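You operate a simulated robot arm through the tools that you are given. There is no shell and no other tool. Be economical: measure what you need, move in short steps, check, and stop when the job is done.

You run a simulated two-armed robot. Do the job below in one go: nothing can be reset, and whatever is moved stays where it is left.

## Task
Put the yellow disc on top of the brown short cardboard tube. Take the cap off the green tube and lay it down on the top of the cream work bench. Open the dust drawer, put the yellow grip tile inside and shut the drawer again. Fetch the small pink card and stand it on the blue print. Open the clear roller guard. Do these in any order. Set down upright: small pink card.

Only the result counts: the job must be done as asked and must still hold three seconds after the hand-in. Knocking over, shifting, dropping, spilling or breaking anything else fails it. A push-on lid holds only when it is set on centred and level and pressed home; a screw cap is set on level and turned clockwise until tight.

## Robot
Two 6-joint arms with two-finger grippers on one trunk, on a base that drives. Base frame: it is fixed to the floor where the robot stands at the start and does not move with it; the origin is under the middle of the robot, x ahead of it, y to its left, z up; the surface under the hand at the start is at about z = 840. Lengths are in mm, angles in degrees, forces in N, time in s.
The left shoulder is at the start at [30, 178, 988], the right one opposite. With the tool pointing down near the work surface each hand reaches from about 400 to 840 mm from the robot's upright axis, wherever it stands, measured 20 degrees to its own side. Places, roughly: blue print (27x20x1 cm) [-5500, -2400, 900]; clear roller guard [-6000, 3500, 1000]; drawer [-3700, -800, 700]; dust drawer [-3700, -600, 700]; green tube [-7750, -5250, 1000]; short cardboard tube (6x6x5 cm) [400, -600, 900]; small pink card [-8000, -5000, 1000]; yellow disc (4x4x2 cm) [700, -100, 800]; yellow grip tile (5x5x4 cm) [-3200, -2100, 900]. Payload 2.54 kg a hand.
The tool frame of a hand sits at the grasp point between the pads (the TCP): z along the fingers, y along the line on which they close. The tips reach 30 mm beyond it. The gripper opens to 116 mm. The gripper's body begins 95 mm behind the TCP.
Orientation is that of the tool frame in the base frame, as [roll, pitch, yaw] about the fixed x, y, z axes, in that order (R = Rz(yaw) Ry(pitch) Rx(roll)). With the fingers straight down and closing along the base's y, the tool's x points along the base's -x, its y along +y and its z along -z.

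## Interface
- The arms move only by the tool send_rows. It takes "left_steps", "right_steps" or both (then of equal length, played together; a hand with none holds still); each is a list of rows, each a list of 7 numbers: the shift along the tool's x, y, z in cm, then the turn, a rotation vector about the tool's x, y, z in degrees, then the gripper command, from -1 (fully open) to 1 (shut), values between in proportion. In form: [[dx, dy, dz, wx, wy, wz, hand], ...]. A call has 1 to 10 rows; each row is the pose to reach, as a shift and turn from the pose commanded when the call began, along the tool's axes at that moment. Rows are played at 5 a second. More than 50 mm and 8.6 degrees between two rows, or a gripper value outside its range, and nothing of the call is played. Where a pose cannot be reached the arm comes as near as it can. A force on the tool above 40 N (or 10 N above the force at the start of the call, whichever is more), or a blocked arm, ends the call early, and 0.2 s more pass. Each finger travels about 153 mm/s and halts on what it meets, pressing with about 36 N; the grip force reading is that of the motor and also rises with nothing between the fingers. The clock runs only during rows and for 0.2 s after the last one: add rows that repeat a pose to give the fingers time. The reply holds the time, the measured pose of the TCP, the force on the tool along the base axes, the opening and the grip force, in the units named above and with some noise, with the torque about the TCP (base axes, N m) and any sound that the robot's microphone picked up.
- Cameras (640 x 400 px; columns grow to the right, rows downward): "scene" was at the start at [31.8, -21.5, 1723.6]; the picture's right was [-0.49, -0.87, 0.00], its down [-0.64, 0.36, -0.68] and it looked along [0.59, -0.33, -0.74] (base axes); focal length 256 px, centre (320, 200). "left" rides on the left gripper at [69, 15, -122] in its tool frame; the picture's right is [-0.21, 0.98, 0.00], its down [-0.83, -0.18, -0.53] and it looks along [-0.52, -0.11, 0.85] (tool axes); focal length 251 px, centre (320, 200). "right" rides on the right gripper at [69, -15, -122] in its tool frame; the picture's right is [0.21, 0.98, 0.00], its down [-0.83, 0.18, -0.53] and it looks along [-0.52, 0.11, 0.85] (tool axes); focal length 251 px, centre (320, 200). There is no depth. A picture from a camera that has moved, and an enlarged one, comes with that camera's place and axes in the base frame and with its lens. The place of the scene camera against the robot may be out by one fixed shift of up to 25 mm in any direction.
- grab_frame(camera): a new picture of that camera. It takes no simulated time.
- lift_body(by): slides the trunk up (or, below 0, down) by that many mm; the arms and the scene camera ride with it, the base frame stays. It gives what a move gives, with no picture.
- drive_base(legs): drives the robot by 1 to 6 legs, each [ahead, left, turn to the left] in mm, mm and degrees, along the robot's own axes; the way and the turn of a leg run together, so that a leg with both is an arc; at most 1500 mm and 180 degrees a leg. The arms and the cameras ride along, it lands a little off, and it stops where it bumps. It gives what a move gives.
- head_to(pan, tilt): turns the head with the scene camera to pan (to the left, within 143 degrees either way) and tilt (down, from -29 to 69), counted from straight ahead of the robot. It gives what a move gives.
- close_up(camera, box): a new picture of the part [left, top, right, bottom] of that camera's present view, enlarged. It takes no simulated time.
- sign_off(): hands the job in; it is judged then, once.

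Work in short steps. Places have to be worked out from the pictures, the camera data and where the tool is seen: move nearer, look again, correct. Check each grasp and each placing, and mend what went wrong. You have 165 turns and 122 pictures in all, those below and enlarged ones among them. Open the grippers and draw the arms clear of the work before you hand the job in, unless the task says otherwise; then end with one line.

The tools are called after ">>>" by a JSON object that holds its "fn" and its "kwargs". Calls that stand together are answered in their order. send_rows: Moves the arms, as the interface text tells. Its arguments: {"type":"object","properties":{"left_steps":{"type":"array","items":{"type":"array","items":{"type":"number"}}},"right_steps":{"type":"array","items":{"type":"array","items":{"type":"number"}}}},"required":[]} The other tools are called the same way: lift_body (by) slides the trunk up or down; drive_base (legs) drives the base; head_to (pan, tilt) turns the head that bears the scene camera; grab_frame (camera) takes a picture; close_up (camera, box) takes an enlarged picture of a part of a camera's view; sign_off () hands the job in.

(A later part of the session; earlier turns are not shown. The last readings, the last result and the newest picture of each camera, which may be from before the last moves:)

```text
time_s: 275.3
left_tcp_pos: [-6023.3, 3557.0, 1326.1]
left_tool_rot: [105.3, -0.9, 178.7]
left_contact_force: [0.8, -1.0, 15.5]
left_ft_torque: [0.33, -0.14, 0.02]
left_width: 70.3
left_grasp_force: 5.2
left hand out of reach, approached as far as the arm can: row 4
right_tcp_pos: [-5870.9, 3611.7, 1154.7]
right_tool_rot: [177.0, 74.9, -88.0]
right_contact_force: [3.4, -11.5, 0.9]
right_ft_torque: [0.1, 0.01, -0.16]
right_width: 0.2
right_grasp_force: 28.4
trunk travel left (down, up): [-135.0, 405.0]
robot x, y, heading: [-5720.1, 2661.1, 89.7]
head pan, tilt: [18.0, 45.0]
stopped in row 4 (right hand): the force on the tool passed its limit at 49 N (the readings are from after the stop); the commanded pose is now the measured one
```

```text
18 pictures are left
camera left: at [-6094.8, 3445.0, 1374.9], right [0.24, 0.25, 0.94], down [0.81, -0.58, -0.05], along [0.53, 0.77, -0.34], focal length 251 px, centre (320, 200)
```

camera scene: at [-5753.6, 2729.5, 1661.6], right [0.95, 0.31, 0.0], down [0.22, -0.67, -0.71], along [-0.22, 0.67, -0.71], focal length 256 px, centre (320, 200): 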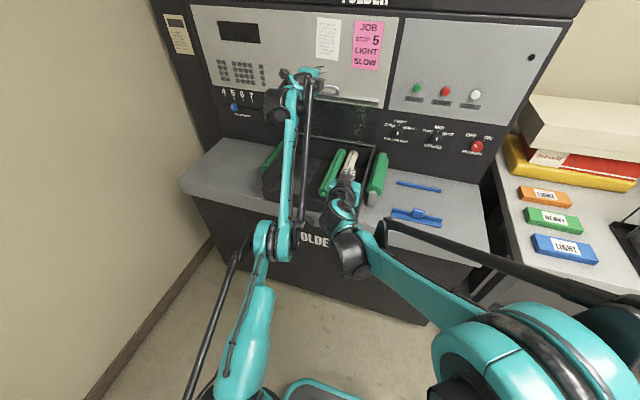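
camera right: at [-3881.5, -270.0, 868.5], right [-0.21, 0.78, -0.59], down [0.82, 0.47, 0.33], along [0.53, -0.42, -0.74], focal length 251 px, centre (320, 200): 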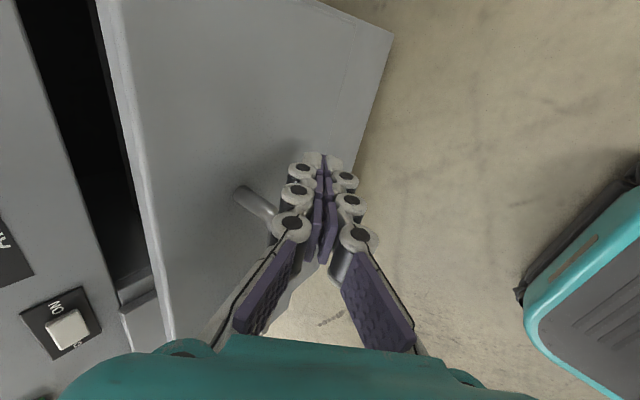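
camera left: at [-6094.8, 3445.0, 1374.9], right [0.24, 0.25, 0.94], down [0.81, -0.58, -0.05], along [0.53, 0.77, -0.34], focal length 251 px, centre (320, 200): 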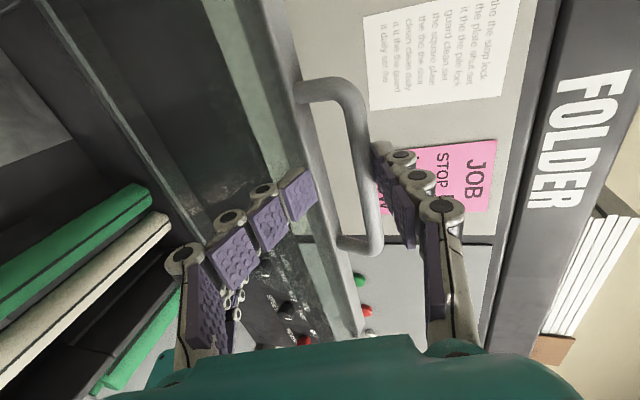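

Left lower finger is out of the bow; the upper one rests over the bar. Move the left hand up and back.

>>> {"fn": "send_rows", "kwargs": {"left_steps": [[0, 0.5, -2, 2, 0, 0, 0], [0, 1, -5, 4, 0, 0, 0], [0, 1, -8, 7, 0, 0, 0], [0, 1, -12, 10, 0, 0, 0], [0, 1, -16, 13, 0, 0, 0]]}}

>>> {"fn": "grab_frame", "kwargs": {"camera": "left"}}

```text
time_s: 276.5
left_tcp_pos: [-6042.3, 3462.5, 1403.7]
left_tool_rot: [118.9, -0.9, 178.5]
left_contact_force: [0.0, -0.9, -0.1]
left_ft_torque: [0.0, 0.01, -0.02]
left_width: 58.2
left_grasp_force: 0.0
left hand out of reach, approached as far as the arm can: row 3, 4, 5
right_tcp_pos: [-5872.7, 3614.4, 1152.9]
right_tool_rot: [177.0, 74.9, -87.8]
right_contact_force: [0.5, 0.2, 1.0]
right_ft_torque: [-0.01, 0.0, -0.03]
right_width: 0.0
right_grasp_force: 29.0
trunk travel left (down, up): [-135.0, 405.0]
robot x, y, heading: [-5721.2, 2662.9, 90.0]
head pan, tilt: [18.0, 45.0]
```

```text
17 pictures are left
camera left: at [-6113.4, 3363.2, 1478.4], right [0.24, 0.46, 0.85], down [0.81, -0.58, 0.09], along [0.53, 0.67, -0.52], focal length 251 px, centre (320, 200)
```

left: 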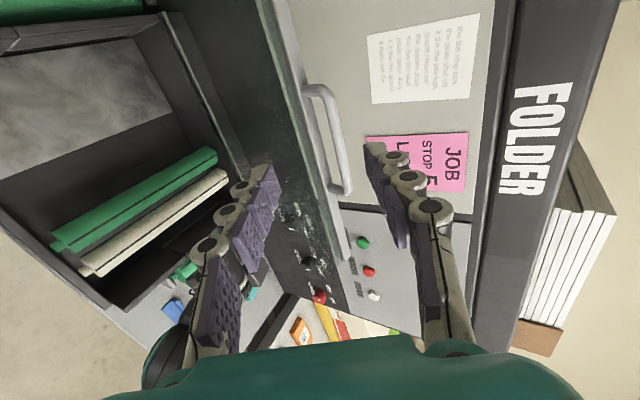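

Left hand is free, and the lid isn't loading the right hand. Drive ahead 45 mm so the right hand pushes the lid fully back.

>>> {"fn": "drive_base", "kwargs": {"legs": [[45, 0, 0]]}}

>>> {"fn": "drive_base", "kwargs": {"legs": [[25, 0, 0]]}}

```text
time_s: 277.4
left_tcp_pos: [-6041.3, 3511.5, 1401.4]
left_tool_rot: [119.0, -0.9, 178.5]
left_contact_force: [-0.2, 1.7, -0.7]
left_ft_torque: [0.0, 0.02, 0.0]
left_width: 58.2
left_grasp_force: 0.0
right_tcp_pos: [-5871.5, 3662.6, 1150.1]
right_tool_rot: [177.0, 74.7, -87.9]
right_contact_force: [0.2, 0.3, -0.4]
right_ft_torque: [0.04, 0.0, 0.01]
right_width: 0.0
right_grasp_force: 29.1
trunk travel left (down, up): [-135.0, 405.0]
robot x, y, heading: [-5717.0, 2705.4, 89.8]
head pan, tilt: [18.0, 45.0]
```

```text
time_s: 278.4
left_tcp_pos: [-6042.4, 3529.9, 1403.6]
left_tool_rot: [118.7, -0.9, 178.5]
left_contact_force: [-0.8, -0.9, -0.4]
left_ft_torque: [-0.02, -0.03, 0.01]
left_width: 57.9
left_grasp_force: 0.0
right_tcp_pos: [-5871.7, 3679.7, 1155.1]
right_tool_rot: [177.3, 74.6, -87.8]
right_contact_force: [3.5, -12.8, 3.0]
right_ft_torque: [0.11, 0.01, -0.13]
right_width: 0.2
right_grasp_force: 28.7
trunk travel left (down, up): [-135.0, 405.0]
robot x, y, heading: [-5723.1, 2730.8, 89.7]
head pan, tilt: [18.0, 45.0]
stopped in leg 1: the force on the tool passed its limit at 106 N (the readings are from after the stop); the commanded pose is now the measured one
```

Hard stop reached: the lid is fully back. Back the robot away and check that it stays.

>>> {"fn": "drive_base", "kwargs": {"legs": [[-350, 0, 0]]}}

>>> {"fn": "grab_frame", "kwargs": {"camera": "scene"}}

```text
time_s: 280.6
left_tcp_pos: [-6044.9, 3188.6, 1403.0]
left_tool_rot: [118.7, -0.8, 178.6]
left_contact_force: [0.4, 0.8, 0.2]
left_ft_torque: [0.03, -0.01, -0.03]
left_width: 58.1
left_grasp_force: 0.1
right_tcp_pos: [-5875.4, 3338.3, 1151.8]
right_tool_rot: [177.3, 74.4, -87.6]
right_contact_force: [-0.3, -0.5, 0.5]
right_ft_torque: [-0.03, 0.01, -0.02]
right_width: 0.0
right_grasp_force: 28.8
trunk travel left (down, up): [-135.0, 405.0]
robot x, y, heading: [-5723.0, 2387.1, 89.9]
head pan, tilt: [18.0, 45.0]
```

```text
16 pictures are left
camera scene: at [-5752.9, 2451.6, 1661.7], right [0.95, 0.31, 0.0], down [0.22, -0.67, -0.71], along [-0.22, 0.67, -0.71], focal length 256 px, centre (320, 200)
```

scene: 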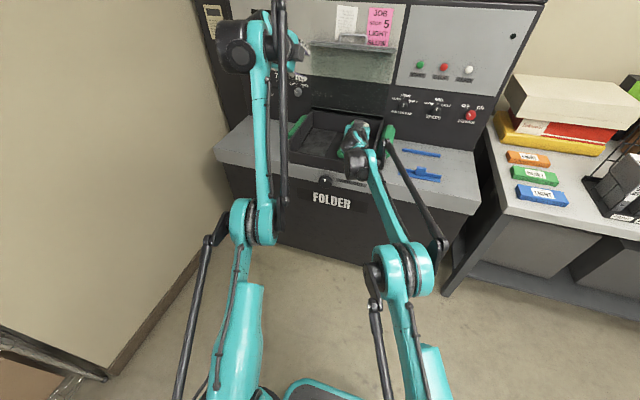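

The guard stands open by itself. Back off further and stow both arms.

>>> {"fn": "drive_base", "kwargs": {"legs": [[-450, 0, 0]]}}

>>> {"fn": "send_rows", "kwargs": {"left_steps": [[-1, -3.8, -1.6, 6.1, 0, 0, 0], [-2, -7.6, -3.2, 12.2, 0, 0, 0], [-3, -11.4, -4.8, 18.3, 0, 0, 0], [-4, -15.3, -6.4, 24.4, 0, 0, 0], [-5, -19, -8, 30.5, 0, 0, 0], [-6, -23, -9.7, 36.6, 0, 0, 0], [-7, -26.7, -11.3, 42.7, 0, 0, 0], [-8, -30.5, -12.9, 48.8, 0, 0, 0], [-9, -34.4, -14.5, 54.9, 0, 0, 0], [-10, -38.2, -16.1, 61, 0, 0, 0]], "right_steps": [[1, -1, -3.6, 0, 7.5, 0, 0], [2, -2, -7.2, 0, 15, 0, 0], [3, -3, -10.8, 0, 22.5, 0, 0], [4, -4, -14.4, 0, 30, 0, 0], [5, -5, -18, 0, 37.5, 0, 0], [6, -6, -21.6, 0, 45, 0, 0], [7, -8, -25.2, 0, 52.5, 0, 0], [8, -10, -28.8, 0, 60, 0, 0], [9, -12, -32.4, 0, 67.5, 0, 0], [10, -14, -36, 0, 74.5, 0, 0]]}}

>>> {"fn": "send_rows", "kwargs": {"left_steps": [[0, 0, 0, 0, 0, -8.5, 0], [0, 0, 0, 0, 0, -17, 0], [0, 0, 0, 0, 0, -25.5, 0], [0, 0, 0, 0, 0, -34, 0], [0, 0, 0, 0, 0, -42.5, 0], [0, 0, 0, 0, 0, -51, 0], [0, 0, 0, 0, 0, -59.5, 0], [0, 0, 0, 0, 0, -68, 0], [0, 0, 0, 0, 0, -76.5, 0], [0, 0, 0, 0, 0, -85, 0]], "right_steps": [[0, -4, 0, 0, 0, 0, 0], [0, -8, 0, 0, 0, 0, 0], [0, -12, 0, 0, 0, 0, 0], [0, -16, 0, 0, 0, 0, 0], [0, -20, 0, 0, 0, 0, 0], [0, -24, 0, 0, 0, 0, 0], [0, -28, 0, 0, 0, 0, 0], [0, -32, 0, 0, 0, 0, 0], [0, -34, 0, 0, 0, 0, 0], [0, -34, 0, 0, 0, 0, 0]]}}

```text
time_s: 283.3
left_tcp_pos: [-6048.2, 2738.6, 1402.5]
left_tool_rot: [118.7, -0.9, 178.9]
left_contact_force: [0.2, -0.3, 1.0]
left_ft_torque: [0.01, 0.0, 0.01]
left_width: 58.0
left_grasp_force: 0.0
right_tcp_pos: [-5880.3, 2888.7, 1152.4]
right_tool_rot: [177.3, 74.5, -87.3]
right_contact_force: [0.6, 0.4, 0.8]
right_ft_torque: [-0.01, -0.01, -0.01]
right_width: 0.1
right_grasp_force: 28.8
trunk travel left (down, up): [-135.0, 405.0]
robot x, y, heading: [-5721.3, 1937.4, 90.0]
head pan, tilt: [18.0, 45.0]
```

```text
time_s: 285.5
left_tcp_pos: [-5979.2, 2569.0, 1168.0]
left_tool_rot: [-179.8, -0.9, 178.9]
left_contact_force: [1.0, -0.1, 0.3]
left_ft_torque: [-0.02, 0.06, 0.02]
left_width: 57.9
left_grasp_force: 0.0
left hand out of reach, approached as far as the arm can: row 1, 2, 3, 4, 5, 6, 7, 8, 9, 10
right_tcp_pos: [-5706.9, 2529.8, 1147.8]
right_tool_rot: [179.2, -0.2, -84.7]
right_contact_force: [0.1, 0.3, 0.0]
right_ft_torque: [-0.04, 0.01, -0.01]
right_width: 58.0
right_grasp_force: 0.0
trunk travel left (down, up): [-135.0, 405.0]
robot x, y, heading: [-5719.6, 1941.0, 90.2]
head pan, tilt: [18.0, 45.0]
```

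```text
time_s: 287.7
left_tcp_pos: [-5979.3, 2569.4, 1167.9]
left_tool_rot: [179.2, 0.0, -96.1]
left_contact_force: [0.9, 0.3, 0.3]
left_ft_torque: [0.0, 0.02, 0.02]
left_width: 58.1
left_grasp_force: 0.1
right_tcp_pos: [-5368.2, 2564.9, 1146.6]
right_tool_rot: [179.2, 0.0, -84.7]
right_contact_force: [-0.1, -0.3, 0.4]
right_ft_torque: [-0.01, -0.01, -0.02]
right_width: 58.0
right_grasp_force: 0.0
trunk travel left (down, up): [-135.0, 405.0]
robot x, y, heading: [-5720.1, 1943.3, 90.0]
head pan, tilt: [18.0, 45.0]
```

Pull the arms in and head around the press; turn to face -y in the open area.

>>> {"fn": "send_rows", "kwargs": {"left_steps": [[4, 0, 0, 0, 0, 0, 0], [8, 0, 0, 0, 0, 0, 0], [12, 0, 0, 0, 0, 0, 0], [16, -2, 0, 0, 0, 0, 0], [20, -4, 0, 0, 0, 0, 0]], "right_steps": [[4, 0, 0, 0, 0, 0, 0], [8, 0, 0, 0, 0, 0, 0], [12, 0, 0, 0, 0, 0, 0], [16, 2, 0, 0, 0, 0, 0], [20, 4, 0, 0, 0, 0, 0]]}}

>>> {"fn": "drive_base", "kwargs": {"legs": [[-540, 0, 0], [0, -800, 0], [0, -770, 0], [0, 0, 180]]}}

```text
time_s: 288.9
left_tcp_pos: [-6002.1, 2563.7, 1168.7]
left_tool_rot: [179.0, 0.1, -96.2]
left_contact_force: [-0.4, -0.1, 0.4]
left_ft_torque: [0.04, -0.01, 0.02]
left_width: 58.3
left_grasp_force: 0.1
left hand out of reach, approached as far as the arm can: row 1, 2, 3, 4, 5
right_tcp_pos: [-5387.4, 2360.5, 1146.5]
right_tool_rot: [179.3, 0.1, -84.7]
right_contact_force: [0.3, -0.1, 0.5]
right_ft_torque: [0.05, -0.04, -0.01]
right_width: 58.2
right_grasp_force: 0.0
trunk travel left (down, up): [-135.0, 405.0]
robot x, y, heading: [-5719.8, 1939.8, 90.1]
head pan, tilt: [18.0, 45.0]
```

```text
time_s: 292.2
left_tcp_pos: [-5999.0, 2020.8, 1169.2]
left_tool_rot: [179.1, 0.1, -95.8]
left_contact_force: [-0.2, -0.4, 0.4]
left_ft_torque: [0.0, -0.02, 0.0]
left_width: 58.0
left_grasp_force: 0.1
right_tcp_pos: [-5385.6, 1819.0, 1145.2]
right_tool_rot: [179.2, -0.1, -84.6]
right_contact_force: [-0.1, -0.6, -0.5]
right_ft_torque: [0.03, 0.02, 0.02]
right_width: 58.3
right_grasp_force: 0.0
trunk travel left (down, up): [-135.0, 405.0]
robot x, y, heading: [-5719.2, 1394.3, 90.4]
head pan, tilt: [18.0, 45.0]
stopped in leg 1: the robot was blocked; the commanded pose is now the measured one
```

Touched behind at the end of the leg; step ahead a bit, then go right and turn.

>>> {"fn": "drive_base", "kwargs": {"legs": [[60, 0, 0], [0, -800, 0], [0, -780, 0], [0, 0, 180]]}}

>>> {"fn": "head_to", "kwargs": {"pan": -20, "tilt": 28}}

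>>> {"fn": "send_rows", "kwargs": {"left_steps": [[0, 0, 4, 0, 0, 6, 0], [0, 0, 8, 0, 0, 6, 0], [0, -4, 8, 0, 0, 6, 0], [0, -8, 8, 0, 0, 6, 0], [4, -8, 8, 0, 0, 6, 0], [8, -8, 8, 0, 0, 6, 0], [12, -8, 8, 0, 0, 6, 0]]}}

```text
time_s: 308.3
left_tcp_pos: [-3830.2, 866.6, 1167.7]
left_tool_rot: [179.1, -0.1, 86.5]
left_contact_force: [0.6, 0.3, 0.0]
left_ft_torque: [-0.01, 0.03, 0.01]
left_width: 57.9
left_grasp_force: 0.1
right_tcp_pos: [-4452.1, 1044.1, 1144.7]
right_tool_rot: [179.3, 0.1, 97.8]
right_contact_force: [0.1, -0.6, 0.5]
right_ft_torque: [0.01, -0.02, -0.01]
right_width: 57.9
right_grasp_force: 0.0
trunk travel left (down, up): [-135.0, 405.0]
robot x, y, heading: [-4138.0, 1481.0, -87.5]
head pan, tilt: [18.0, 45.0]
```

```text
time_s: 309.3
left_tcp_pos: [-3829.5, 867.7, 1169.6]
left_tool_rot: [179.1, -0.1, 86.4]
left_contact_force: [0.6, -0.4, -0.2]
left_ft_torque: [-0.02, 0.01, -0.02]
left_width: 58.2
left_grasp_force: 0.1
right_tcp_pos: [-4451.8, 1044.2, 1144.7]
right_tool_rot: [179.3, -0.1, 97.8]
right_contact_force: [0.0, -0.2, -0.1]
right_ft_torque: [0.02, 0.04, 0.03]
right_width: 58.1
right_grasp_force: 0.0
trunk travel left (down, up): [-135.0, 405.0]
robot x, y, heading: [-4134.6, 1484.7, -87.6]
head pan, tilt: [-20.0, 28.0]
```

```text
time_s: 310.9
left_tcp_pos: [-3901.5, 857.3, 1169.1]
left_tool_rot: [179.2, -0.2, 80.4]
left_contact_force: [0.1, -0.8, -0.2]
left_ft_torque: [-0.01, 0.03, 0.0]
left_width: 58.0
left_grasp_force: 0.0
left hand out of reach, approached as far as the arm can: row 1, 2, 3, 4, 5, 6, 7
right_tcp_pos: [-4452.2, 1044.8, 1145.1]
right_tool_rot: [179.3, 0.0, 97.8]
right_contact_force: [-0.1, 0.1, 0.0]
right_ft_torque: [0.01, 0.01, -0.01]
right_width: 57.8
right_grasp_force: 0.1
trunk travel left (down, up): [-135.0, 405.0]
robot x, y, heading: [-4134.7, 1479.2, -87.3]
head pan, tilt: [-20.0, 28.0]
```

Raise the trunk for clearance and continue around into the next aisle, then look.

>>> {"fn": "lift_body", "kwargs": {"by": 200}}

>>> {"fn": "drive_base", "kwargs": {"legs": [[0, 0, -2.6], [1350, 0, 0], [600, -740, 0], [0, -1000, 0]]}}

>>> {"fn": "head_to", "kwargs": {"pan": -20, "tilt": 22}}

>>> {"fn": "grab_frame", "kwargs": {"camera": "scene"}}

```text
time_s: 313.1
left_tcp_pos: [-3901.8, 857.2, 1368.2]
left_tool_rot: [179.1, -0.2, 80.4]
left_contact_force: [0.0, 0.8, 0.1]
left_ft_torque: [-0.02, -0.01, 0.0]
left_width: 58.1
left_grasp_force: 0.0
right_tcp_pos: [-4453.2, 1044.9, 1345.2]
right_tool_rot: [179.3, -0.1, 97.9]
right_contact_force: [0.4, -0.3, 0.5]
right_ft_torque: [-0.03, 0.02, -0.02]
right_width: 58.1
right_grasp_force: 0.0
trunk travel left (down, up): [-335.0, 205.0]
robot x, y, heading: [-4136.6, 1486.6, -87.4]
head pan, tilt: [-20.0, 28.0]
```

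```text
time_s: 321.9
left_tcp_pos: [-4099.2, -659.1, 1367.1]
left_tool_rot: [179.1, -0.4, 78.0]
left_contact_force: [-1.7, -1.8, -0.6]
left_ft_torque: [0.13, -0.1, -0.01]
left_width: 58.1
left_grasp_force: 0.1
right_tcp_pos: [-4640.9, -446.1, 1342.6]
right_tool_rot: [179.1, -0.2, 95.3]
right_contact_force: [-1.2, -0.3, -0.8]
right_ft_torque: [0.09, -0.14, 0.0]
right_width: 58.3
right_grasp_force: 0.1
trunk travel left (down, up): [-335.0, 205.0]
robot x, y, heading: [-4303.5, -20.7, -90.0]
head pan, tilt: [-20.0, 28.0]
stopped in leg 3: the robot was blocked; the commanded pose is now the measured one
```

```text
time_s: 322.6
left_tcp_pos: [-4095.2, -653.9, 1368.6]
left_tool_rot: [179.1, -0.2, 78.0]
left_contact_force: [0.0, -0.9, -0.1]
left_ft_torque: [-0.01, 0.02, -0.03]
left_width: 57.8
left_grasp_force: 0.0
right_tcp_pos: [-4638.0, -442.9, 1345.0]
right_tool_rot: [179.2, -0.1, 95.4]
right_contact_force: [0.4, 0.2, -0.3]
right_ft_torque: [-0.02, 0.0, -0.01]
right_width: 58.0
right_grasp_force: 0.0
trunk travel left (down, up): [-335.0, 205.0]
robot x, y, heading: [-4307.9, -22.5, -89.8]
head pan, tilt: [-20.0, 22.0]
```

```text
15 pictures are left
camera scene: at [-4345.2, -60.8, 1896.9], right [-0.94, 0.34, 0.0], down [0.13, 0.35, -0.93], along [-0.31, -0.87, -0.38], focal length 256 px, centre (320, 200)
```

scene: 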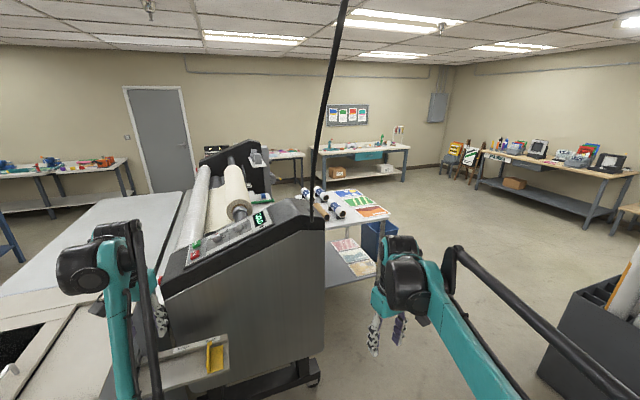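

The white table behind the laminator holds the prints, and the work bench is in the far corner. The robot touched the bin; step away, turn to face west, and go through the aisle.

>>> {"fn": "drive_base", "kwargs": {"legs": [[260, 60, 0], [0, 0, -90], [0, 230, 0], [1400, 0, 0], [450, 0, 0], [0, 0, 90]]}}

>>> {"fn": "head_to", "kwargs": {"pan": 0, "tilt": 25}}

>>> {"fn": "grab_frame", "kwargs": {"camera": "scene"}}

```text
time_s: 338.4
left_tcp_pos: [-6592.4, -647.4, 1386.1]
left_tool_rot: [179.0, 0.3, -11.9]
left_contact_force: [-0.7, -0.2, -0.1]
left_ft_torque: [0.03, 0.01, -0.05]
left_width: 58.2
left_grasp_force: 0.0
right_tcp_pos: [-6382.0, -104.5, 1347.1]
right_tool_rot: [179.2, 0.3, 5.2]
right_contact_force: [1.4, 0.3, 0.3]
right_ft_torque: [-0.01, 0.04, 0.02]
right_width: 57.7
right_grasp_force: 0.1
trunk travel left (down, up): [-335.0, 205.0]
robot x, y, heading: [-5969.7, -440.1, -179.9]
head pan, tilt: [-20.0, 22.0]
stopped in leg 5: the robot was blocked; the commanded pose is now the measured one
```

```text
time_s: 339.2
left_tcp_pos: [-6592.7, -646.7, 1385.2]
left_tool_rot: [179.0, 0.2, -12.0]
left_contact_force: [0.0, -0.6, 0.6]
left_ft_torque: [0.01, -0.01, -0.02]
left_width: 57.9
left_grasp_force: 0.0
right_tcp_pos: [-6383.2, -104.5, 1349.0]
right_tool_rot: [179.2, 0.3, 5.3]
right_contact_force: [-0.6, -0.2, 0.1]
right_ft_torque: [0.0, -0.02, 0.03]
right_width: 57.8
right_grasp_force: 0.1
trunk travel left (down, up): [-335.0, 205.0]
robot x, y, heading: [-5966.6, -434.2, -179.9]
head pan, tilt: [0.0, 25.0]
```

```text
14 pictures are left
camera scene: at [-6026.7, -419.0, 1892.8], right [0.0, 1.0, 0.0], down [0.42, 0.0, -0.91], along [-0.91, 0.0, -0.42], focal length 256 px, centre (320, 200)
```

scene: 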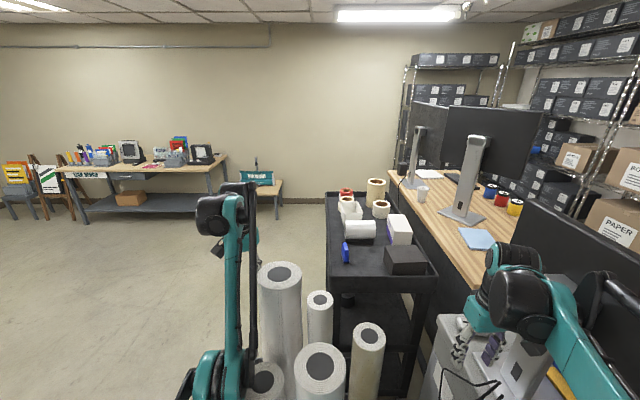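

A roll rack blocks the way west. Back off, turn to face -y, go around it, then approach the corner bench.

>>> {"fn": "drive_base", "kwargs": {"legs": [[-220, 0, 0], [0, 0, 90], [850, 0, 0], [0, -600, 0], [1200, 0, 0], [900, 0, 0]]}}

>>> {"fn": "head_to", "kwargs": {"pan": -35, "tilt": 25}}

>>> {"fn": "grab_frame", "kwargs": {"camera": "scene"}}

```text
time_s: 342.9
left_tcp_pos: [-6088.4, -1012.1, 1379.4]
left_tool_rot: [179.1, -0.1, 29.1]
left_contact_force: [-0.3, 0.1, -0.9]
left_ft_torque: [0.0, -0.01, -0.04]
left_width: 58.0
left_grasp_force: 0.1
right_tcp_pos: [-6287.9, -451.9, 1344.4]
right_tool_rot: [-179.9, -1.3, 45.3]
right_contact_force: [3.2, 13.1, 4.2]
right_ft_torque: [0.43, 0.13, -0.43]
right_width: 63.3
right_grasp_force: 3.9
trunk travel left (down, up): [-335.0, 205.0]
robot x, y, heading: [-5751.4, -441.4, -138.9]
head pan, tilt: [0.0, 25.0]
stopped in leg 2: the force on the tool passed its limit at 85 N (the readings are from after the stop); the commanded pose is now the measured one
```

```text
time_s: 343.9
left_tcp_pos: [-6087.5, -1010.3, 1381.7]
left_tool_rot: [179.2, 0.0, 29.2]
left_contact_force: [0.7, 0.0, 0.2]
left_ft_torque: [0.03, 0.02, 0.03]
left_width: 58.0
left_grasp_force: 0.1
right_tcp_pos: [-6285.1, -452.4, 1344.3]
right_tool_rot: [180.0, -1.3, 45.5]
right_contact_force: [3.5, 15.5, 2.9]
right_ft_torque: [0.45, -0.06, -0.51]
right_width: 64.0
right_grasp_force: 4.1
trunk travel left (down, up): [-335.0, 205.0]
robot x, y, heading: [-5752.7, -444.8, -138.7]
head pan, tilt: [-35.0, 25.0]
```

```text
13 pictures are left
camera scene: at [-5826.3, -406.8, 1892.2], right [-0.11, 0.99, 0.0], down [0.42, 0.04, -0.91], along [-0.9, -0.1, -0.42], focal length 256 px, centre (320, 200)
```

scene: 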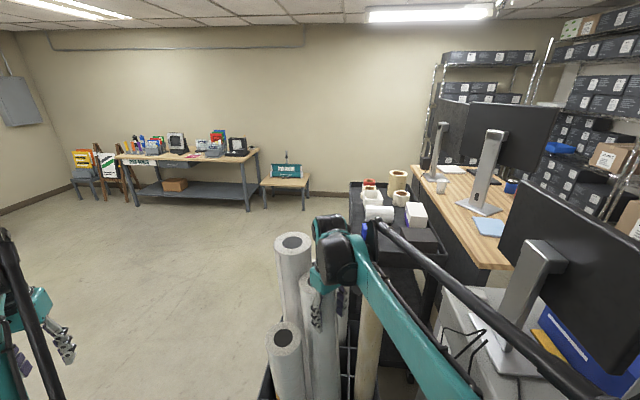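

The right hand touched a tall roll. Turn back, retreat further east, then turn and go around.

>>> {"fn": "drive_base", "kwargs": {"legs": [[0, 0, -38], [-420, 0, 0], [0, 0, 87], [700, 0, 0]]}}

>>> {"fn": "head_to", "kwargs": {"pan": -20, "tilt": 28}}

>>> {"fn": "grab_frame", "kwargs": {"camera": "scene"}}

```text
time_s: 355.4
left_tcp_pos: [-5106.4, -1727.5, 1380.6]
left_tool_rot: [179.1, -0.2, 78.9]
left_contact_force: [-0.2, -0.5, 0.5]
left_ft_torque: [0.03, 0.01, -0.01]
left_width: 58.2
left_grasp_force: 0.0
right_tcp_pos: [-5659.3, -1515.9, 1345.3]
right_tool_rot: [-180.0, -1.4, 95.1]
right_contact_force: [-0.2, -0.1, -0.3]
right_ft_torque: [0.01, 0.01, -0.01]
right_width: 58.0
right_grasp_force: 0.0
trunk travel left (down, up): [-335.0, 205.0]
robot x, y, heading: [-5322.9, -1097.6, -89.2]
head pan, tilt: [-35.0, 25.0]
```

```text
time_s: 356.1
left_tcp_pos: [-5106.1, -1727.1, 1380.0]
left_tool_rot: [179.0, -0.2, 78.9]
left_contact_force: [0.7, 1.2, 0.2]
left_ft_torque: [0.0, 0.01, -0.01]
left_width: 58.3
left_grasp_force: 0.0
right_tcp_pos: [-5658.5, -1516.8, 1344.6]
right_tool_rot: [180.0, -1.2, 95.1]
right_contact_force: [0.4, -0.5, 0.2]
right_ft_torque: [-0.03, 0.0, 0.02]
right_width: 57.8
right_grasp_force: 0.1
trunk travel left (down, up): [-335.0, 205.0]
robot x, y, heading: [-5325.8, -1095.7, -89.2]
head pan, tilt: [-20.0, 28.0]
```

```text
12 pictures are left
camera scene: at [-5362.4, -1135.2, 1887.4], right [-0.94, 0.33, 0.0], down [0.15, 0.44, -0.88], along [-0.29, -0.83, -0.47], focal length 256 px, centre (320, 200)
```

scene: 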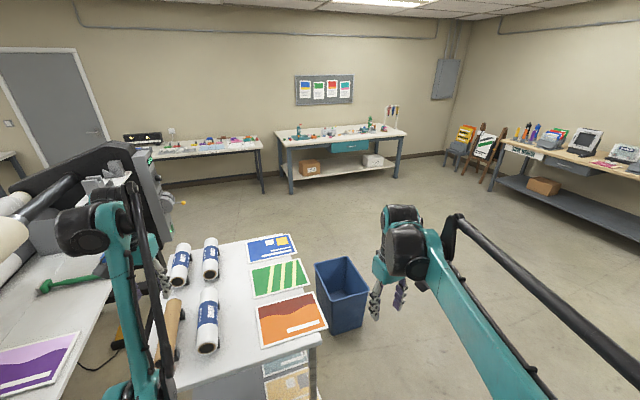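

The blue print lies at about (-5496, -2395) on the white table; the cream bench is along the -y wall. Drive around the print table toward the bench's right end.

>>> {"fn": "drive_base", "kwargs": {"legs": [[150, 0, -0.8], [0, -1500, 0], [1500, 0, 0], [750, 0, 0], [0, -950, 0]]}}

>>> {"fn": "head_to", "kwargs": {"pan": 0, "tilt": 32}}

>>> {"fn": "grab_frame", "kwargs": {"camera": "scene"}}

```text
time_s: 380.0
left_tcp_pos: [-7592.9, -4131.5, 1379.5]
left_tool_rot: [179.1, -0.1, 79.4]
left_contact_force: [0.8, -0.6, -0.7]
left_ft_torque: [0.03, 0.0, 0.0]
left_width: 58.1
left_grasp_force: 0.1
right_tcp_pos: [-8147.8, -3925.6, 1344.3]
right_tool_rot: [180.0, -1.3, 95.6]
right_contact_force: [0.5, -0.4, 0.5]
right_ft_torque: [0.01, 0.0, 0.02]
right_width: 58.1
right_grasp_force: 0.1
trunk travel left (down, up): [-335.0, 205.0]
robot x, y, heading: [-7818.5, -3504.1, -88.6]
head pan, tilt: [-20.0, 28.0]
```

```text
time_s: 380.8
left_tcp_pos: [-7592.9, -4130.3, 1379.4]
left_tool_rot: [179.0, -0.1, 79.4]
left_contact_force: [-0.1, -1.0, 0.4]
left_ft_torque: [-0.04, 0.05, 0.02]
left_width: 57.8
left_grasp_force: 0.1
right_tcp_pos: [-8148.2, -3926.5, 1345.2]
right_tool_rot: [-180.0, -1.3, 95.8]
right_contact_force: [-0.3, -0.3, 0.2]
right_ft_torque: [-0.02, 0.01, -0.02]
right_width: 57.9
right_grasp_force: 0.1
trunk travel left (down, up): [-335.0, 205.0]
robot x, y, heading: [-7816.7, -3502.3, -88.7]
head pan, tilt: [0.0, 32.0]
```

```text
11 pictures are left
camera scene: at [-7823.9, -3545.7, 1881.1], right [-1.0, -0.02, 0.0], down [-0.01, 0.53, -0.85], along [0.02, -0.85, -0.53], focal length 256 px, centre (320, 200)
```

scene: 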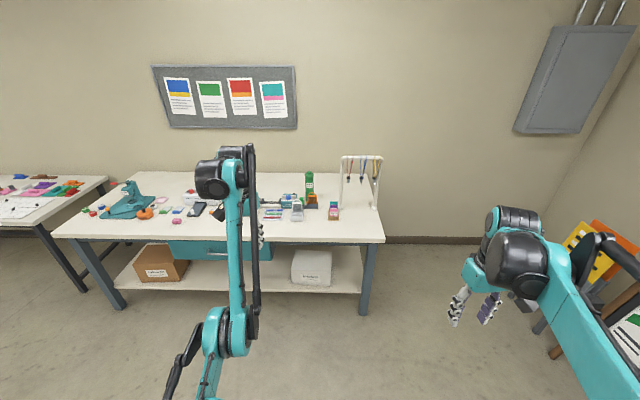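

The green tube is near (-7734, -5070) and the pink item near (-7875, -4937). Zoom in.

>>> {"fn": "close_up", "kwargs": {"camera": "scene", "box": [250, 150, 390, 240]}}

```text
4.44 times, centred on (320, 195) of scene
camera zoom: at [-7823.9, -3545.7, 1881.1], right [-1.0, -0.02, 0.0], down [-0.01, 0.53, -0.85], along [0.02, -0.85, -0.53], focal length 1139 px, centre (320, 222)
```

zoom: 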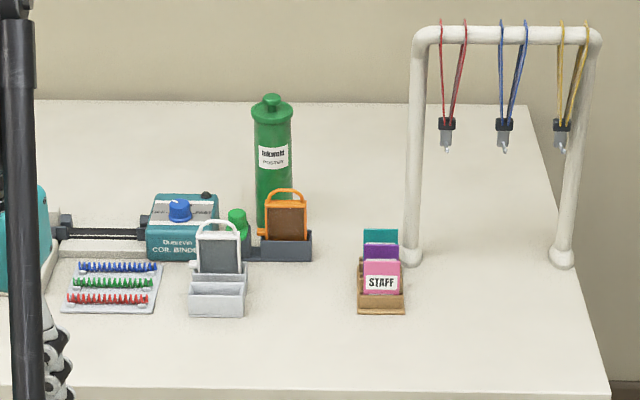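

The pink STAFF card stands in a brown holder; the tube has a cap with a knob. Approach the bench, lower the trunk and bring the right hand near the card for a close look.

>>> {"fn": "drive_base", "kwargs": {"legs": [[0, 177, -1.3], [810, 0, 0]]}}

>>> {"fn": "lift_body", "kwargs": {"by": -120}}

>>> {"fn": "send_rows", "kwargs": {"right_steps": [[-4, 1.5, 1, 0, 0, 0, 0], [-8, 3, 2, 0, 0, 0, 0], [-12, 5, 3, 0, 0, 0, 0], [-15, 7, 5, 0, 0, 1, 0], [-16, 8, 7, 0, 0, 3, 0]]}}

>>> {"fn": "grab_frame", "kwargs": {"camera": "right"}}

```text
time_s: 386.4
left_tcp_pos: [-7438.0, -4960.9, 1379.5]
left_tool_rot: [179.1, -0.1, 77.5]
left_contact_force: [0.7, 0.0, -0.1]
left_ft_torque: [0.03, -0.01, -0.02]
left_width: 58.1
left_grasp_force: 0.1
right_tcp_pos: [-7985.9, -4737.8, 1345.0]
right_tool_rot: [180.0, -1.3, 93.8]
right_contact_force: [0.4, -0.3, 0.3]
right_ft_torque: [0.02, -0.02, 0.02]
right_width: 58.1
right_grasp_force: 0.2
trunk travel left (down, up): [-335.0, 205.0]
robot x, y, heading: [-7641.8, -4327.2, -90.6]
head pan, tilt: [0.0, 32.0]
```

```text
time_s: 387.9
left_tcp_pos: [-7437.3, -4962.0, 1261.3]
left_tool_rot: [179.1, -0.1, 77.5]
left_contact_force: [-0.3, -0.1, -0.6]
left_ft_torque: [-0.02, -0.02, -0.01]
left_width: 57.9
left_grasp_force: 0.1
right_tcp_pos: [-7984.2, -4738.4, 1224.6]
right_tool_rot: [-180.0, -1.3, 93.8]
right_contact_force: [-0.8, -0.1, -0.1]
right_ft_torque: [0.0, 0.03, 0.01]
right_width: 58.1
right_grasp_force: 0.0
trunk travel left (down, up): [-215.0, 325.0]
robot x, y, heading: [-7643.9, -4327.4, -90.4]
head pan, tilt: [0.0, 32.0]
```

```text
time_s: 389.1
left_tcp_pos: [-7436.7, -4962.2, 1259.2]
left_tool_rot: [179.1, -0.2, 77.5]
left_contact_force: [-0.1, -0.7, 0.2]
left_ft_torque: [0.0, 0.02, 0.02]
left_width: 57.9
left_grasp_force: 0.1
right_tcp_pos: [-7894.7, -4892.0, 1150.3]
right_tool_rot: [-179.9, -1.2, 90.6]
right_contact_force: [-0.3, -0.8, 0.3]
right_ft_torque: [0.03, 0.02, 0.01]
right_width: 57.9
right_grasp_force: 0.0
trunk travel left (down, up): [-215.0, 325.0]
robot x, y, heading: [-7641.9, -4326.5, -90.7]
head pan, tilt: [0.0, 32.0]
```

```text
9 pictures are left
camera right: at [-7909.6, -4824.7, 1274.3], right [0.97, 0.23, 0.0], down [0.19, -0.84, 0.51], along [0.12, -0.5, -0.86], focal length 251 px, centre (320, 200)
```

right: 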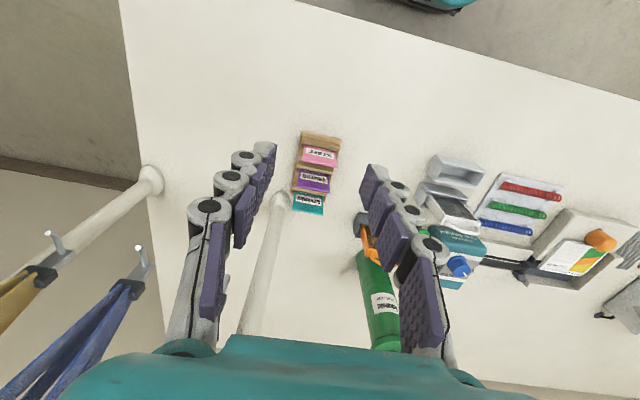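

Pink card centre is about (-7880, -4965, 902). Move above it and take a close look.

>>> {"fn": "send_rows", "kwargs": {"right_steps": [[-2, 0.5, 4, 0, 0, 0, -0.3], [-4, 1, 8, 0, 0, 0, -0.3], [-6, 1.5, 12, 0, 0, 0, -0.3], [-6, 1.5, 15, 0, 0, 0, -0.3], [-6, 1.5, 15, 0, 0, 0, -0.3]]}}

>>> {"fn": "close_up", "kwargs": {"camera": "right", "box": [200, 40, 440, 240]}}

```text
time_s: 390.2
left_tcp_pos: [-7437.6, -4961.4, 1260.0]
left_tool_rot: [179.1, -0.1, 77.6]
left_contact_force: [0.1, 0.4, 1.1]
left_ft_torque: [0.03, 0.01, -0.02]
left_width: 58.2
left_grasp_force: 0.1
right_tcp_pos: [-7880.1, -4947.3, 998.2]
right_tool_rot: [-180.0, -1.3, 90.8]
right_contact_force: [-0.4, 0.1, 0.1]
right_ft_torque: [0.01, 0.01, -0.01]
right_width: 75.2
right_grasp_force: 0.1
trunk travel left (down, up): [-215.0, 325.0]
robot x, y, heading: [-7643.4, -4328.0, -90.7]
head pan, tilt: [0.0, 32.0]
```

```text
2.00 times, centred on (320, 140) of right
camera zoom: at [-7895.6, -4880.9, 1122.3], right [0.97, 0.23, 0.0], down [0.19, -0.83, 0.51], along [0.12, -0.5, -0.86], focal length 503 px, centre (320, 320)
```

zoom: 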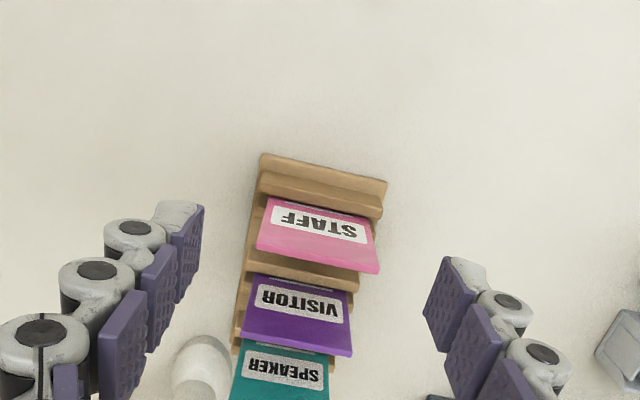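

The card is 52 mm wide along x, top at z≈930, plane at y≈-4965. Descend, grip it by its side edges and lift.

>>> {"fn": "send_rows", "kwargs": {"right_steps": [[-1.8, 0.4, 0, 0, 0, 0, -0.3], [-1.8, 0.4, 4, 0, 0, 0, -0.3], [-1.8, 0.4, 7.6, 0, 0, 0, -0.3], [-1.8, 0.4, 7.6, 0, 0, 0, 0.3], [-1.8, 0.4, 7.6, 0, 0, 0, 0.3], [-1.8, 0.4, 7.6, 0, 0, 0, 0.3]]}}

>>> {"fn": "send_rows", "kwargs": {"right_steps": [[0, 0, -1.5, 0, 0, 0, 0.3], [0, 0, -4, 0, 0, 0, 0.3], [0, 0, -8, 0, 0, 0, 0.3], [0, 0, -12, 0, 0, 0, 0.3], [0, 0, -16, 0, 0, 0, 0.3], [2, 0, -20, 0, 0, 0, 0.3]]}}

>>> {"fn": "close_up", "kwargs": {"camera": "right", "box": [160, 60, 480, 260]}}

```text
time_s: 391.6
left_tcp_pos: [-7437.6, -4963.0, 1259.4]
left_tool_rot: [179.1, -0.1, 77.5]
left_contact_force: [-1.1, 0.4, -0.6]
left_ft_torque: [0.01, -0.01, -0.01]
left_width: 58.1
left_grasp_force: 0.1
right_tcp_pos: [-7874.3, -4964.3, 923.7]
right_tool_rot: [180.0, -1.3, 90.8]
right_contact_force: [-0.4, -0.4, 0.5]
right_ft_torque: [-0.04, -0.02, -0.03]
right_width: 52.2
right_grasp_force: 36.3
trunk travel left (down, up): [-215.0, 325.0]
robot x, y, heading: [-7644.4, -4326.5, -90.6]
head pan, tilt: [0.0, 32.0]
```

```text
time_s: 393.1
left_tcp_pos: [-7437.0, -4960.5, 1261.3]
left_tool_rot: [179.1, 0.0, 77.5]
left_contact_force: [0.6, -0.2, -0.3]
left_ft_torque: [-0.04, 0.02, -0.03]
left_width: 57.9
left_grasp_force: 0.0
right_tcp_pos: [-7873.5, -4946.1, 1125.2]
right_tool_rot: [-179.9, -1.2, 90.8]
right_contact_force: [-0.4, 0.5, 0.3]
right_ft_torque: [-0.09, 0.0, -0.04]
right_width: 52.2
right_grasp_force: 35.6
trunk travel left (down, up): [-215.0, 325.0]
robot x, y, heading: [-7642.5, -4325.8, -90.6]
head pan, tilt: [0.0, 32.0]
```

```text
2.00 times, centred on (320, 160) of right
camera zoom: at [-7889.7, -4880.1, 1248.2], right [0.97, 0.23, 0.0], down [0.19, -0.83, 0.52], along [0.12, -0.5, -0.86], focal length 503 px, centre (320, 280)
```

zoom: 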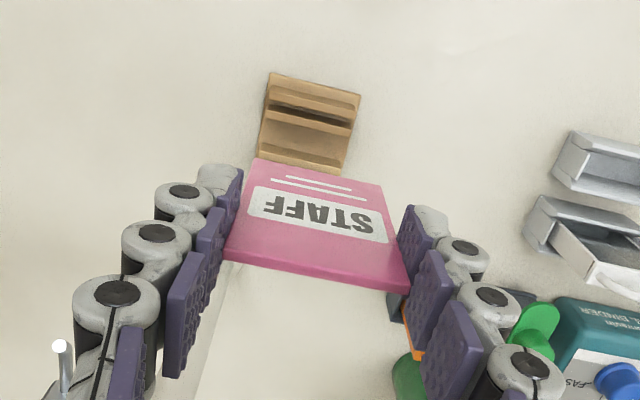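

The card is held firmly (52 mm, 36 N). Back away and drive to the print table, approaching it from its far (south) side.

>>> {"fn": "drive_base", "kwargs": {"legs": [[-700, 0, 0.6], [0, 1000, 0], [0, 0, 180], [0, -990, 0], [560, 0, 0]]}}

>>> {"fn": "grab_frame", "kwargs": {"camera": "right"}}

```text
time_s: 416.4
left_tcp_pos: [-5838.3, -2445.7, 1259.8]
left_tool_rot: [179.1, -0.2, -104.4]
left_contact_force: [-0.2, -0.2, -0.8]
left_ft_torque: [-0.01, -0.02, -0.03]
left_width: 58.1
left_grasp_force: 0.1
right_tcp_pos: [-5400.9, -2474.4, 1124.0]
right_tool_rot: [-179.9, -1.3, -91.0]
right_contact_force: [-0.7, 0.6, -0.4]
right_ft_torque: [-0.03, 0.02, -0.01]
right_width: 52.2
right_grasp_force: 36.3
trunk travel left (down, up): [-215.0, 325.0]
robot x, y, heading: [-5653.0, -3091.9, 87.8]
head pan, tilt: [0.0, 32.0]
```

```text
6 pictures are left
camera right: at [-5387.2, -2540.4, 1246.6], right [-0.98, -0.2, 0.0], down [-0.17, 0.84, 0.51], along [-0.1, 0.5, -0.86], focal length 251 px, centre (320, 200)
```

right: 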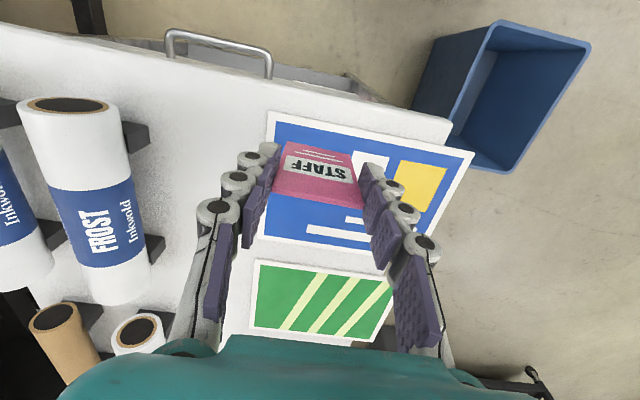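

The blue print's centre is about (-5471, -2380), table z≈925. Move the card over it and lower, then ease down until contact.

>>> {"fn": "send_rows", "kwargs": {"right_steps": [[-3, 2.4, 0, 0, 0, 0, 0.3], [-6, 4.8, 0, 0, 0, 0, 0.3], [-9.3, 7.2, 0, 0, 0, 0, 0.3], [-9.3, 7.2, 4, 0, 0, 0, 0.3], [-9.3, 7.2, 8, 0, 0, 0, 0.3], [-9.3, 7.2, 9.8, 0, 0, 0, 0.3], [-9.3, 7.2, 9.8, 0, 0, 0, 0.3]]}}

>>> {"fn": "send_rows", "kwargs": {"right_steps": [[0, 0, 0.3, 0, 0, 0, 0.3], [0, 0, 0.6, 0, 0, 0, 0.3], [0, 0, 0.9, 0, 0, 0, 0.3], [0, 0, 1.2, 0, 0, 0, 0.3], [0, 0, 1.5, 0, 0, 0, 0.3], [0, 0, 1.8, 0, 0, 0, 0.3]]}}

```text
time_s: 418.0
left_tcp_pos: [-5836.9, -2446.7, 1260.1]
left_tool_rot: [179.1, 0.0, -104.5]
left_contact_force: [0.0, 0.3, 0.2]
left_ft_torque: [0.04, 0.02, 0.03]
left_width: 58.0
left_grasp_force: 0.0
right_tcp_pos: [-5469.9, -2383.1, 1022.8]
right_tool_rot: [-179.9, -1.3, -90.9]
right_contact_force: [-0.6, -0.3, 0.1]
right_ft_torque: [-0.03, 0.02, -0.02]
right_width: 51.8
right_grasp_force: 36.0
trunk travel left (down, up): [-215.0, 325.0]
robot x, y, heading: [-5653.1, -3085.4, 87.8]
head pan, tilt: [0.0, 32.0]
```

```text
time_s: 419.4
left_tcp_pos: [-5838.8, -2449.8, 1261.8]
left_tool_rot: [179.1, 0.0, -104.4]
left_contact_force: [1.2, -0.1, 0.5]
left_ft_torque: [0.01, 0.0, -0.02]
left_width: 58.0
left_grasp_force: 0.1
right_tcp_pos: [-5471.5, -2385.5, 1008.7]
right_tool_rot: [-179.9, -1.2, -91.0]
right_contact_force: [0.5, 0.6, 32.0]
right_ft_torque: [0.24, 0.03, -0.01]
right_width: 52.5
right_grasp_force: 36.1
trunk travel left (down, up): [-215.0, 325.0]
robot x, y, heading: [-5652.2, -3085.0, 87.5]
head pan, tilt: [0.0, 32.0]
```

Contact at 32 N. Relax the load, open slowly and lift away.

>>> {"fn": "send_rows", "kwargs": {"right_steps": [[0, 0, -0.1, 0, 0, 0, 0.3], [0, 0, -0.2, 0, 0, 0, 0.3], [0, 0, -0.2, 0, 0, 0, 0.1], [0, 0, -0.2, 0, 0, 0, 0.05], [0, 0, -0.2, 0, 0, 0, -0.05], [0, 0, -0.2, 0, 0, 0, -0.15], [0, 0, -0.2, 0, 0, 0, -0.3], [0, 0, -3, 0, 0, 0, -0.3], [0, 0, -7, 0, 0, 0, -0.3], [0, 0, -11, 0, 0, 0, -0.3]]}}

>>> {"fn": "grab_frame", "kwargs": {"camera": "right"}}

```text
time_s: 421.6
left_tcp_pos: [-5838.2, -2447.1, 1261.1]
left_tool_rot: [179.1, -0.1, -104.4]
left_contact_force: [-0.3, 0.4, -0.5]
left_ft_torque: [0.04, -0.02, 0.03]
left_width: 58.1
left_grasp_force: 0.1
right_tcp_pos: [-5471.4, -2380.2, 1115.9]
right_tool_rot: [-179.9, -1.2, -91.1]
right_contact_force: [0.6, 0.3, 0.2]
right_ft_torque: [0.0, -0.01, -0.01]
right_width: 75.4
right_grasp_force: 0.1
trunk travel left (down, up): [-215.0, 325.0]
robot x, y, heading: [-5656.6, -3088.6, 87.5]
head pan, tilt: [0.0, 32.0]
```

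```text
5 pictures are left
camera right: at [-5456.5, -2446.5, 1239.2], right [-0.98, -0.2, 0.0], down [-0.17, 0.84, 0.52], along [-0.1, 0.5, -0.86], focal length 251 px, centre (320, 200)
```

right: 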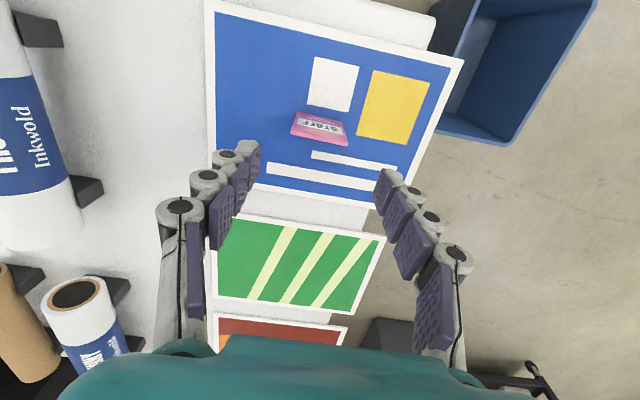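

The card stands on the blue print. Go back to the bench, standing a bit closer, with the trunk higher, and look at the tube.

>>> {"fn": "lift_body", "kwargs": {"by": 120}}

>>> {"fn": "drive_base", "kwargs": {"legs": [[-560, 0, 2.4], [0, 990, 0], [0, 0, 180], [0, -915, 0], [745, 0, 0]]}}

>>> {"fn": "grab_frame", "kwargs": {"camera": "right"}}

```text
time_s: 423.1
left_tcp_pos: [-5839.6, -2446.7, 1379.5]
left_tool_rot: [179.1, -0.3, -104.4]
left_contact_force: [0.1, 0.4, 0.6]
left_ft_torque: [0.0, -0.03, 0.02]
left_width: 58.1
left_grasp_force: 0.0
right_tcp_pos: [-5470.3, -2379.8, 1234.7]
right_tool_rot: [-179.9, -1.3, -91.0]
right_contact_force: [0.4, -0.3, -0.6]
right_ft_torque: [-0.02, -0.03, -0.01]
right_width: 75.5
right_grasp_force: 0.1
trunk travel left (down, up): [-335.0, 205.0]
robot x, y, heading: [-5656.8, -3090.3, 87.6]
head pan, tilt: [0.0, 32.0]
```

```text
time_s: 446.7
left_tcp_pos: [-7200.2, -5116.8, 1379.0]
left_tool_rot: [179.2, -0.2, 84.0]
left_contact_force: [-0.3, -0.3, 0.9]
left_ft_torque: [0.01, 0.01, 0.02]
left_width: 57.8
left_grasp_force: 0.2
right_tcp_pos: [-7552.6, -5237.7, 1236.4]
right_tool_rot: [-179.9, -1.1, 97.3]
right_contact_force: [-0.2, 0.0, -0.3]
right_ft_torque: [0.02, -0.01, 0.01]
right_width: 75.4
right_grasp_force: 0.1
trunk travel left (down, up): [-335.0, 205.0]
robot x, y, heading: [-7478.3, -4509.5, -84.1]
head pan, tilt: [0.0, 32.0]
```

```text
4 pictures are left
camera right: at [-7575.8, -5173.4, 1358.4], right [0.94, 0.34, 0.0], down [0.29, -0.81, 0.51], along [0.18, -0.48, -0.86], focal length 251 px, centre (320, 200)
```

right: 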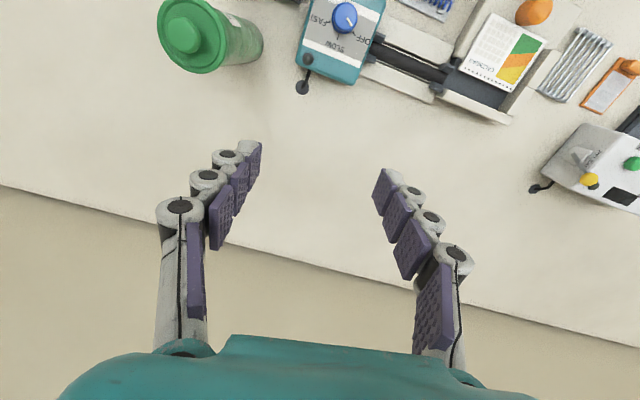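

The cap knob is at about (-7705, -5212, top ≈1060). Move the hand above it and check alignment.

>>> {"fn": "send_rows", "kwargs": {"right_steps": [[1, -4, 0, 0, 0, 0, 0.1], [2.3, -8, 0, 0, 0, 0, 0.1], [3.5, -12, 0, 0, 0, 0, 0.1], [4.6, -14.6, 0, 0, 0, 0, 0.1], [4.6, -14.6, 4, 0, 0, 0, 0.1], [4.6, -14.6, 8, 0, 0, 0, 0.1], [4.6, -14.6, 11, 0, 0, 0, 0.1], [4.6, -14.6, 11, 0, 0, 0, 0.1]]}}

>>> {"fn": "grab_frame", "kwargs": {"camera": "right"}}

```text
time_s: 448.5
left_tcp_pos: [-7199.3, -5117.0, 1379.9]
left_tool_rot: [179.2, -0.1, 84.0]
left_contact_force: [-0.4, 0.8, -0.3]
left_ft_torque: [-0.03, -0.02, -0.02]
left_width: 58.1
left_grasp_force: 0.1
right_tcp_pos: [-7704.1, -5208.2, 1124.8]
right_tool_rot: [-179.9, -1.4, 97.3]
right_contact_force: [-0.3, 0.2, 0.6]
right_ft_torque: [-0.01, 0.01, -0.01]
right_width: 52.4
right_grasp_force: 0.0
trunk travel left (down, up): [-335.0, 205.0]
robot x, y, heading: [-7475.9, -4509.4, -83.9]
head pan, tilt: [0.0, 32.0]
```

```text
3 pictures are left
camera right: at [-7727.4, -5144.3, 1249.2], right [0.94, 0.34, 0.0], down [0.29, -0.81, 0.52], along [0.18, -0.48, -0.86], focal length 251 px, centre (320, 200)
```

right: 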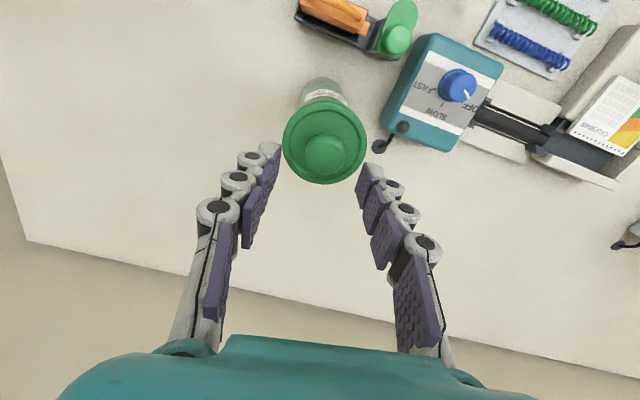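

Knob at (-7698, -5209). Descend with fingers around the knob and grip it.

>>> {"fn": "send_rows", "kwargs": {"right_steps": [[-0.1, 0.6, 2, 0, 0, 0, 0.1], [-0.1, 0.6, 3.5, 0, 0, 0, 0.1], [-0.1, 0.6, 4.2, 0, 0, 0, 0.1], [-0.1, 0.6, 4.7, 0, 0, 0, 0.1], [-0.1, 0.6, 5.2, 0, 0, 0, 0.1], [-0.1, 0.6, 5.2, 0, 0, 0, 0.8], [-0.1, 0.6, 5.2, 0, 0, 0, 0.8], [-0.1, 0.6, 5.2, 0, 0, 0, 0.8]]}}

```text
time_s: 449.6
left_tcp_pos: [-7197.6, -5112.3, 1382.8]
left_tool_rot: [179.2, 0.1, 84.0]
left_contact_force: [-0.5, 0.7, 0.4]
left_ft_torque: [0.01, -0.02, 0.0]
left_width: 57.8
left_grasp_force: 0.1
right_tcp_pos: [-7699.2, -5205.9, 1085.7]
right_tool_rot: [-179.7, -1.0, 97.3]
right_contact_force: [-5.3, -3.7, 46.1]
right_ft_torque: [-0.29, 0.05, 0.06]
right_width: 27.4
right_grasp_force: 36.3
trunk travel left (down, up): [-335.0, 205.0]
robot x, y, heading: [-7474.9, -4514.2, -84.1]
head pan, tilt: [0.0, 32.0]
stopped in row 5 (right hand): the force on the tool passed its limit at 51 N (the readings are from after the stop); the commanded pose is now the measured one
```

Fingers grip the knob (27 mm, 36 N) with tips resting on the cap. Pull straight up gently.

>>> {"fn": "send_rows", "kwargs": {"right_steps": [[0, 0, -0.3, 0, 0, 0, 0.8], [0, 0, -0.8, 0, 0, 0, 0.8], [0, 0, -1.5, 0, 0, 0, 0.8], [0, 0, -2.5, 0, 0, 0, 0.8], [0, 0, -4, 0, 0, 0, 0.8], [0, 0, -4, 0, 0, 0, 0.8]]}}

>>> {"fn": "grab_frame", "kwargs": {"camera": "right"}}

```text
time_s: 451.0
left_tcp_pos: [-7199.1, -5117.6, 1378.4]
left_tool_rot: [179.0, -0.2, 84.1]
left_contact_force: [0.4, -0.1, 0.6]
left_ft_torque: [0.02, -0.01, 0.03]
left_width: 57.8
left_grasp_force: 0.0
right_tcp_pos: [-7698.4, -5209.7, 1120.6]
right_tool_rot: [-179.9, -1.2, 97.3]
right_contact_force: [-0.2, 0.9, -0.2]
right_ft_torque: [0.0, -0.04, -0.01]
right_width: 26.1
right_grasp_force: 36.0
trunk travel left (down, up): [-335.0, 205.0]
robot x, y, heading: [-7474.3, -4512.5, -83.9]
head pan, tilt: [0.0, 32.0]
heard: snap
```

```text
2 pictures are left
camera right: at [-7721.5, -5144.8, 1244.1], right [0.94, 0.34, 0.0], down [0.29, -0.81, 0.52], along [0.18, -0.49, -0.86], focal length 251 px, centre (320, 200)
```

right: 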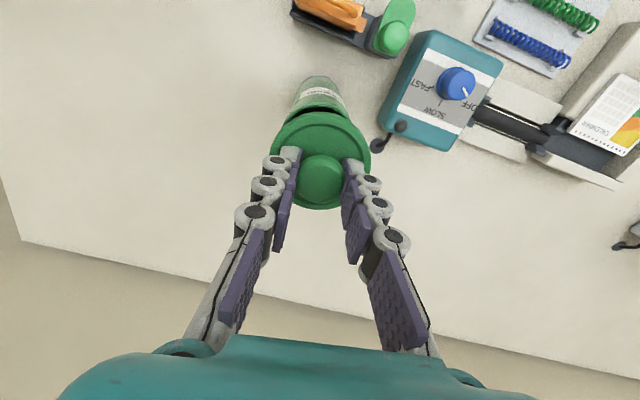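

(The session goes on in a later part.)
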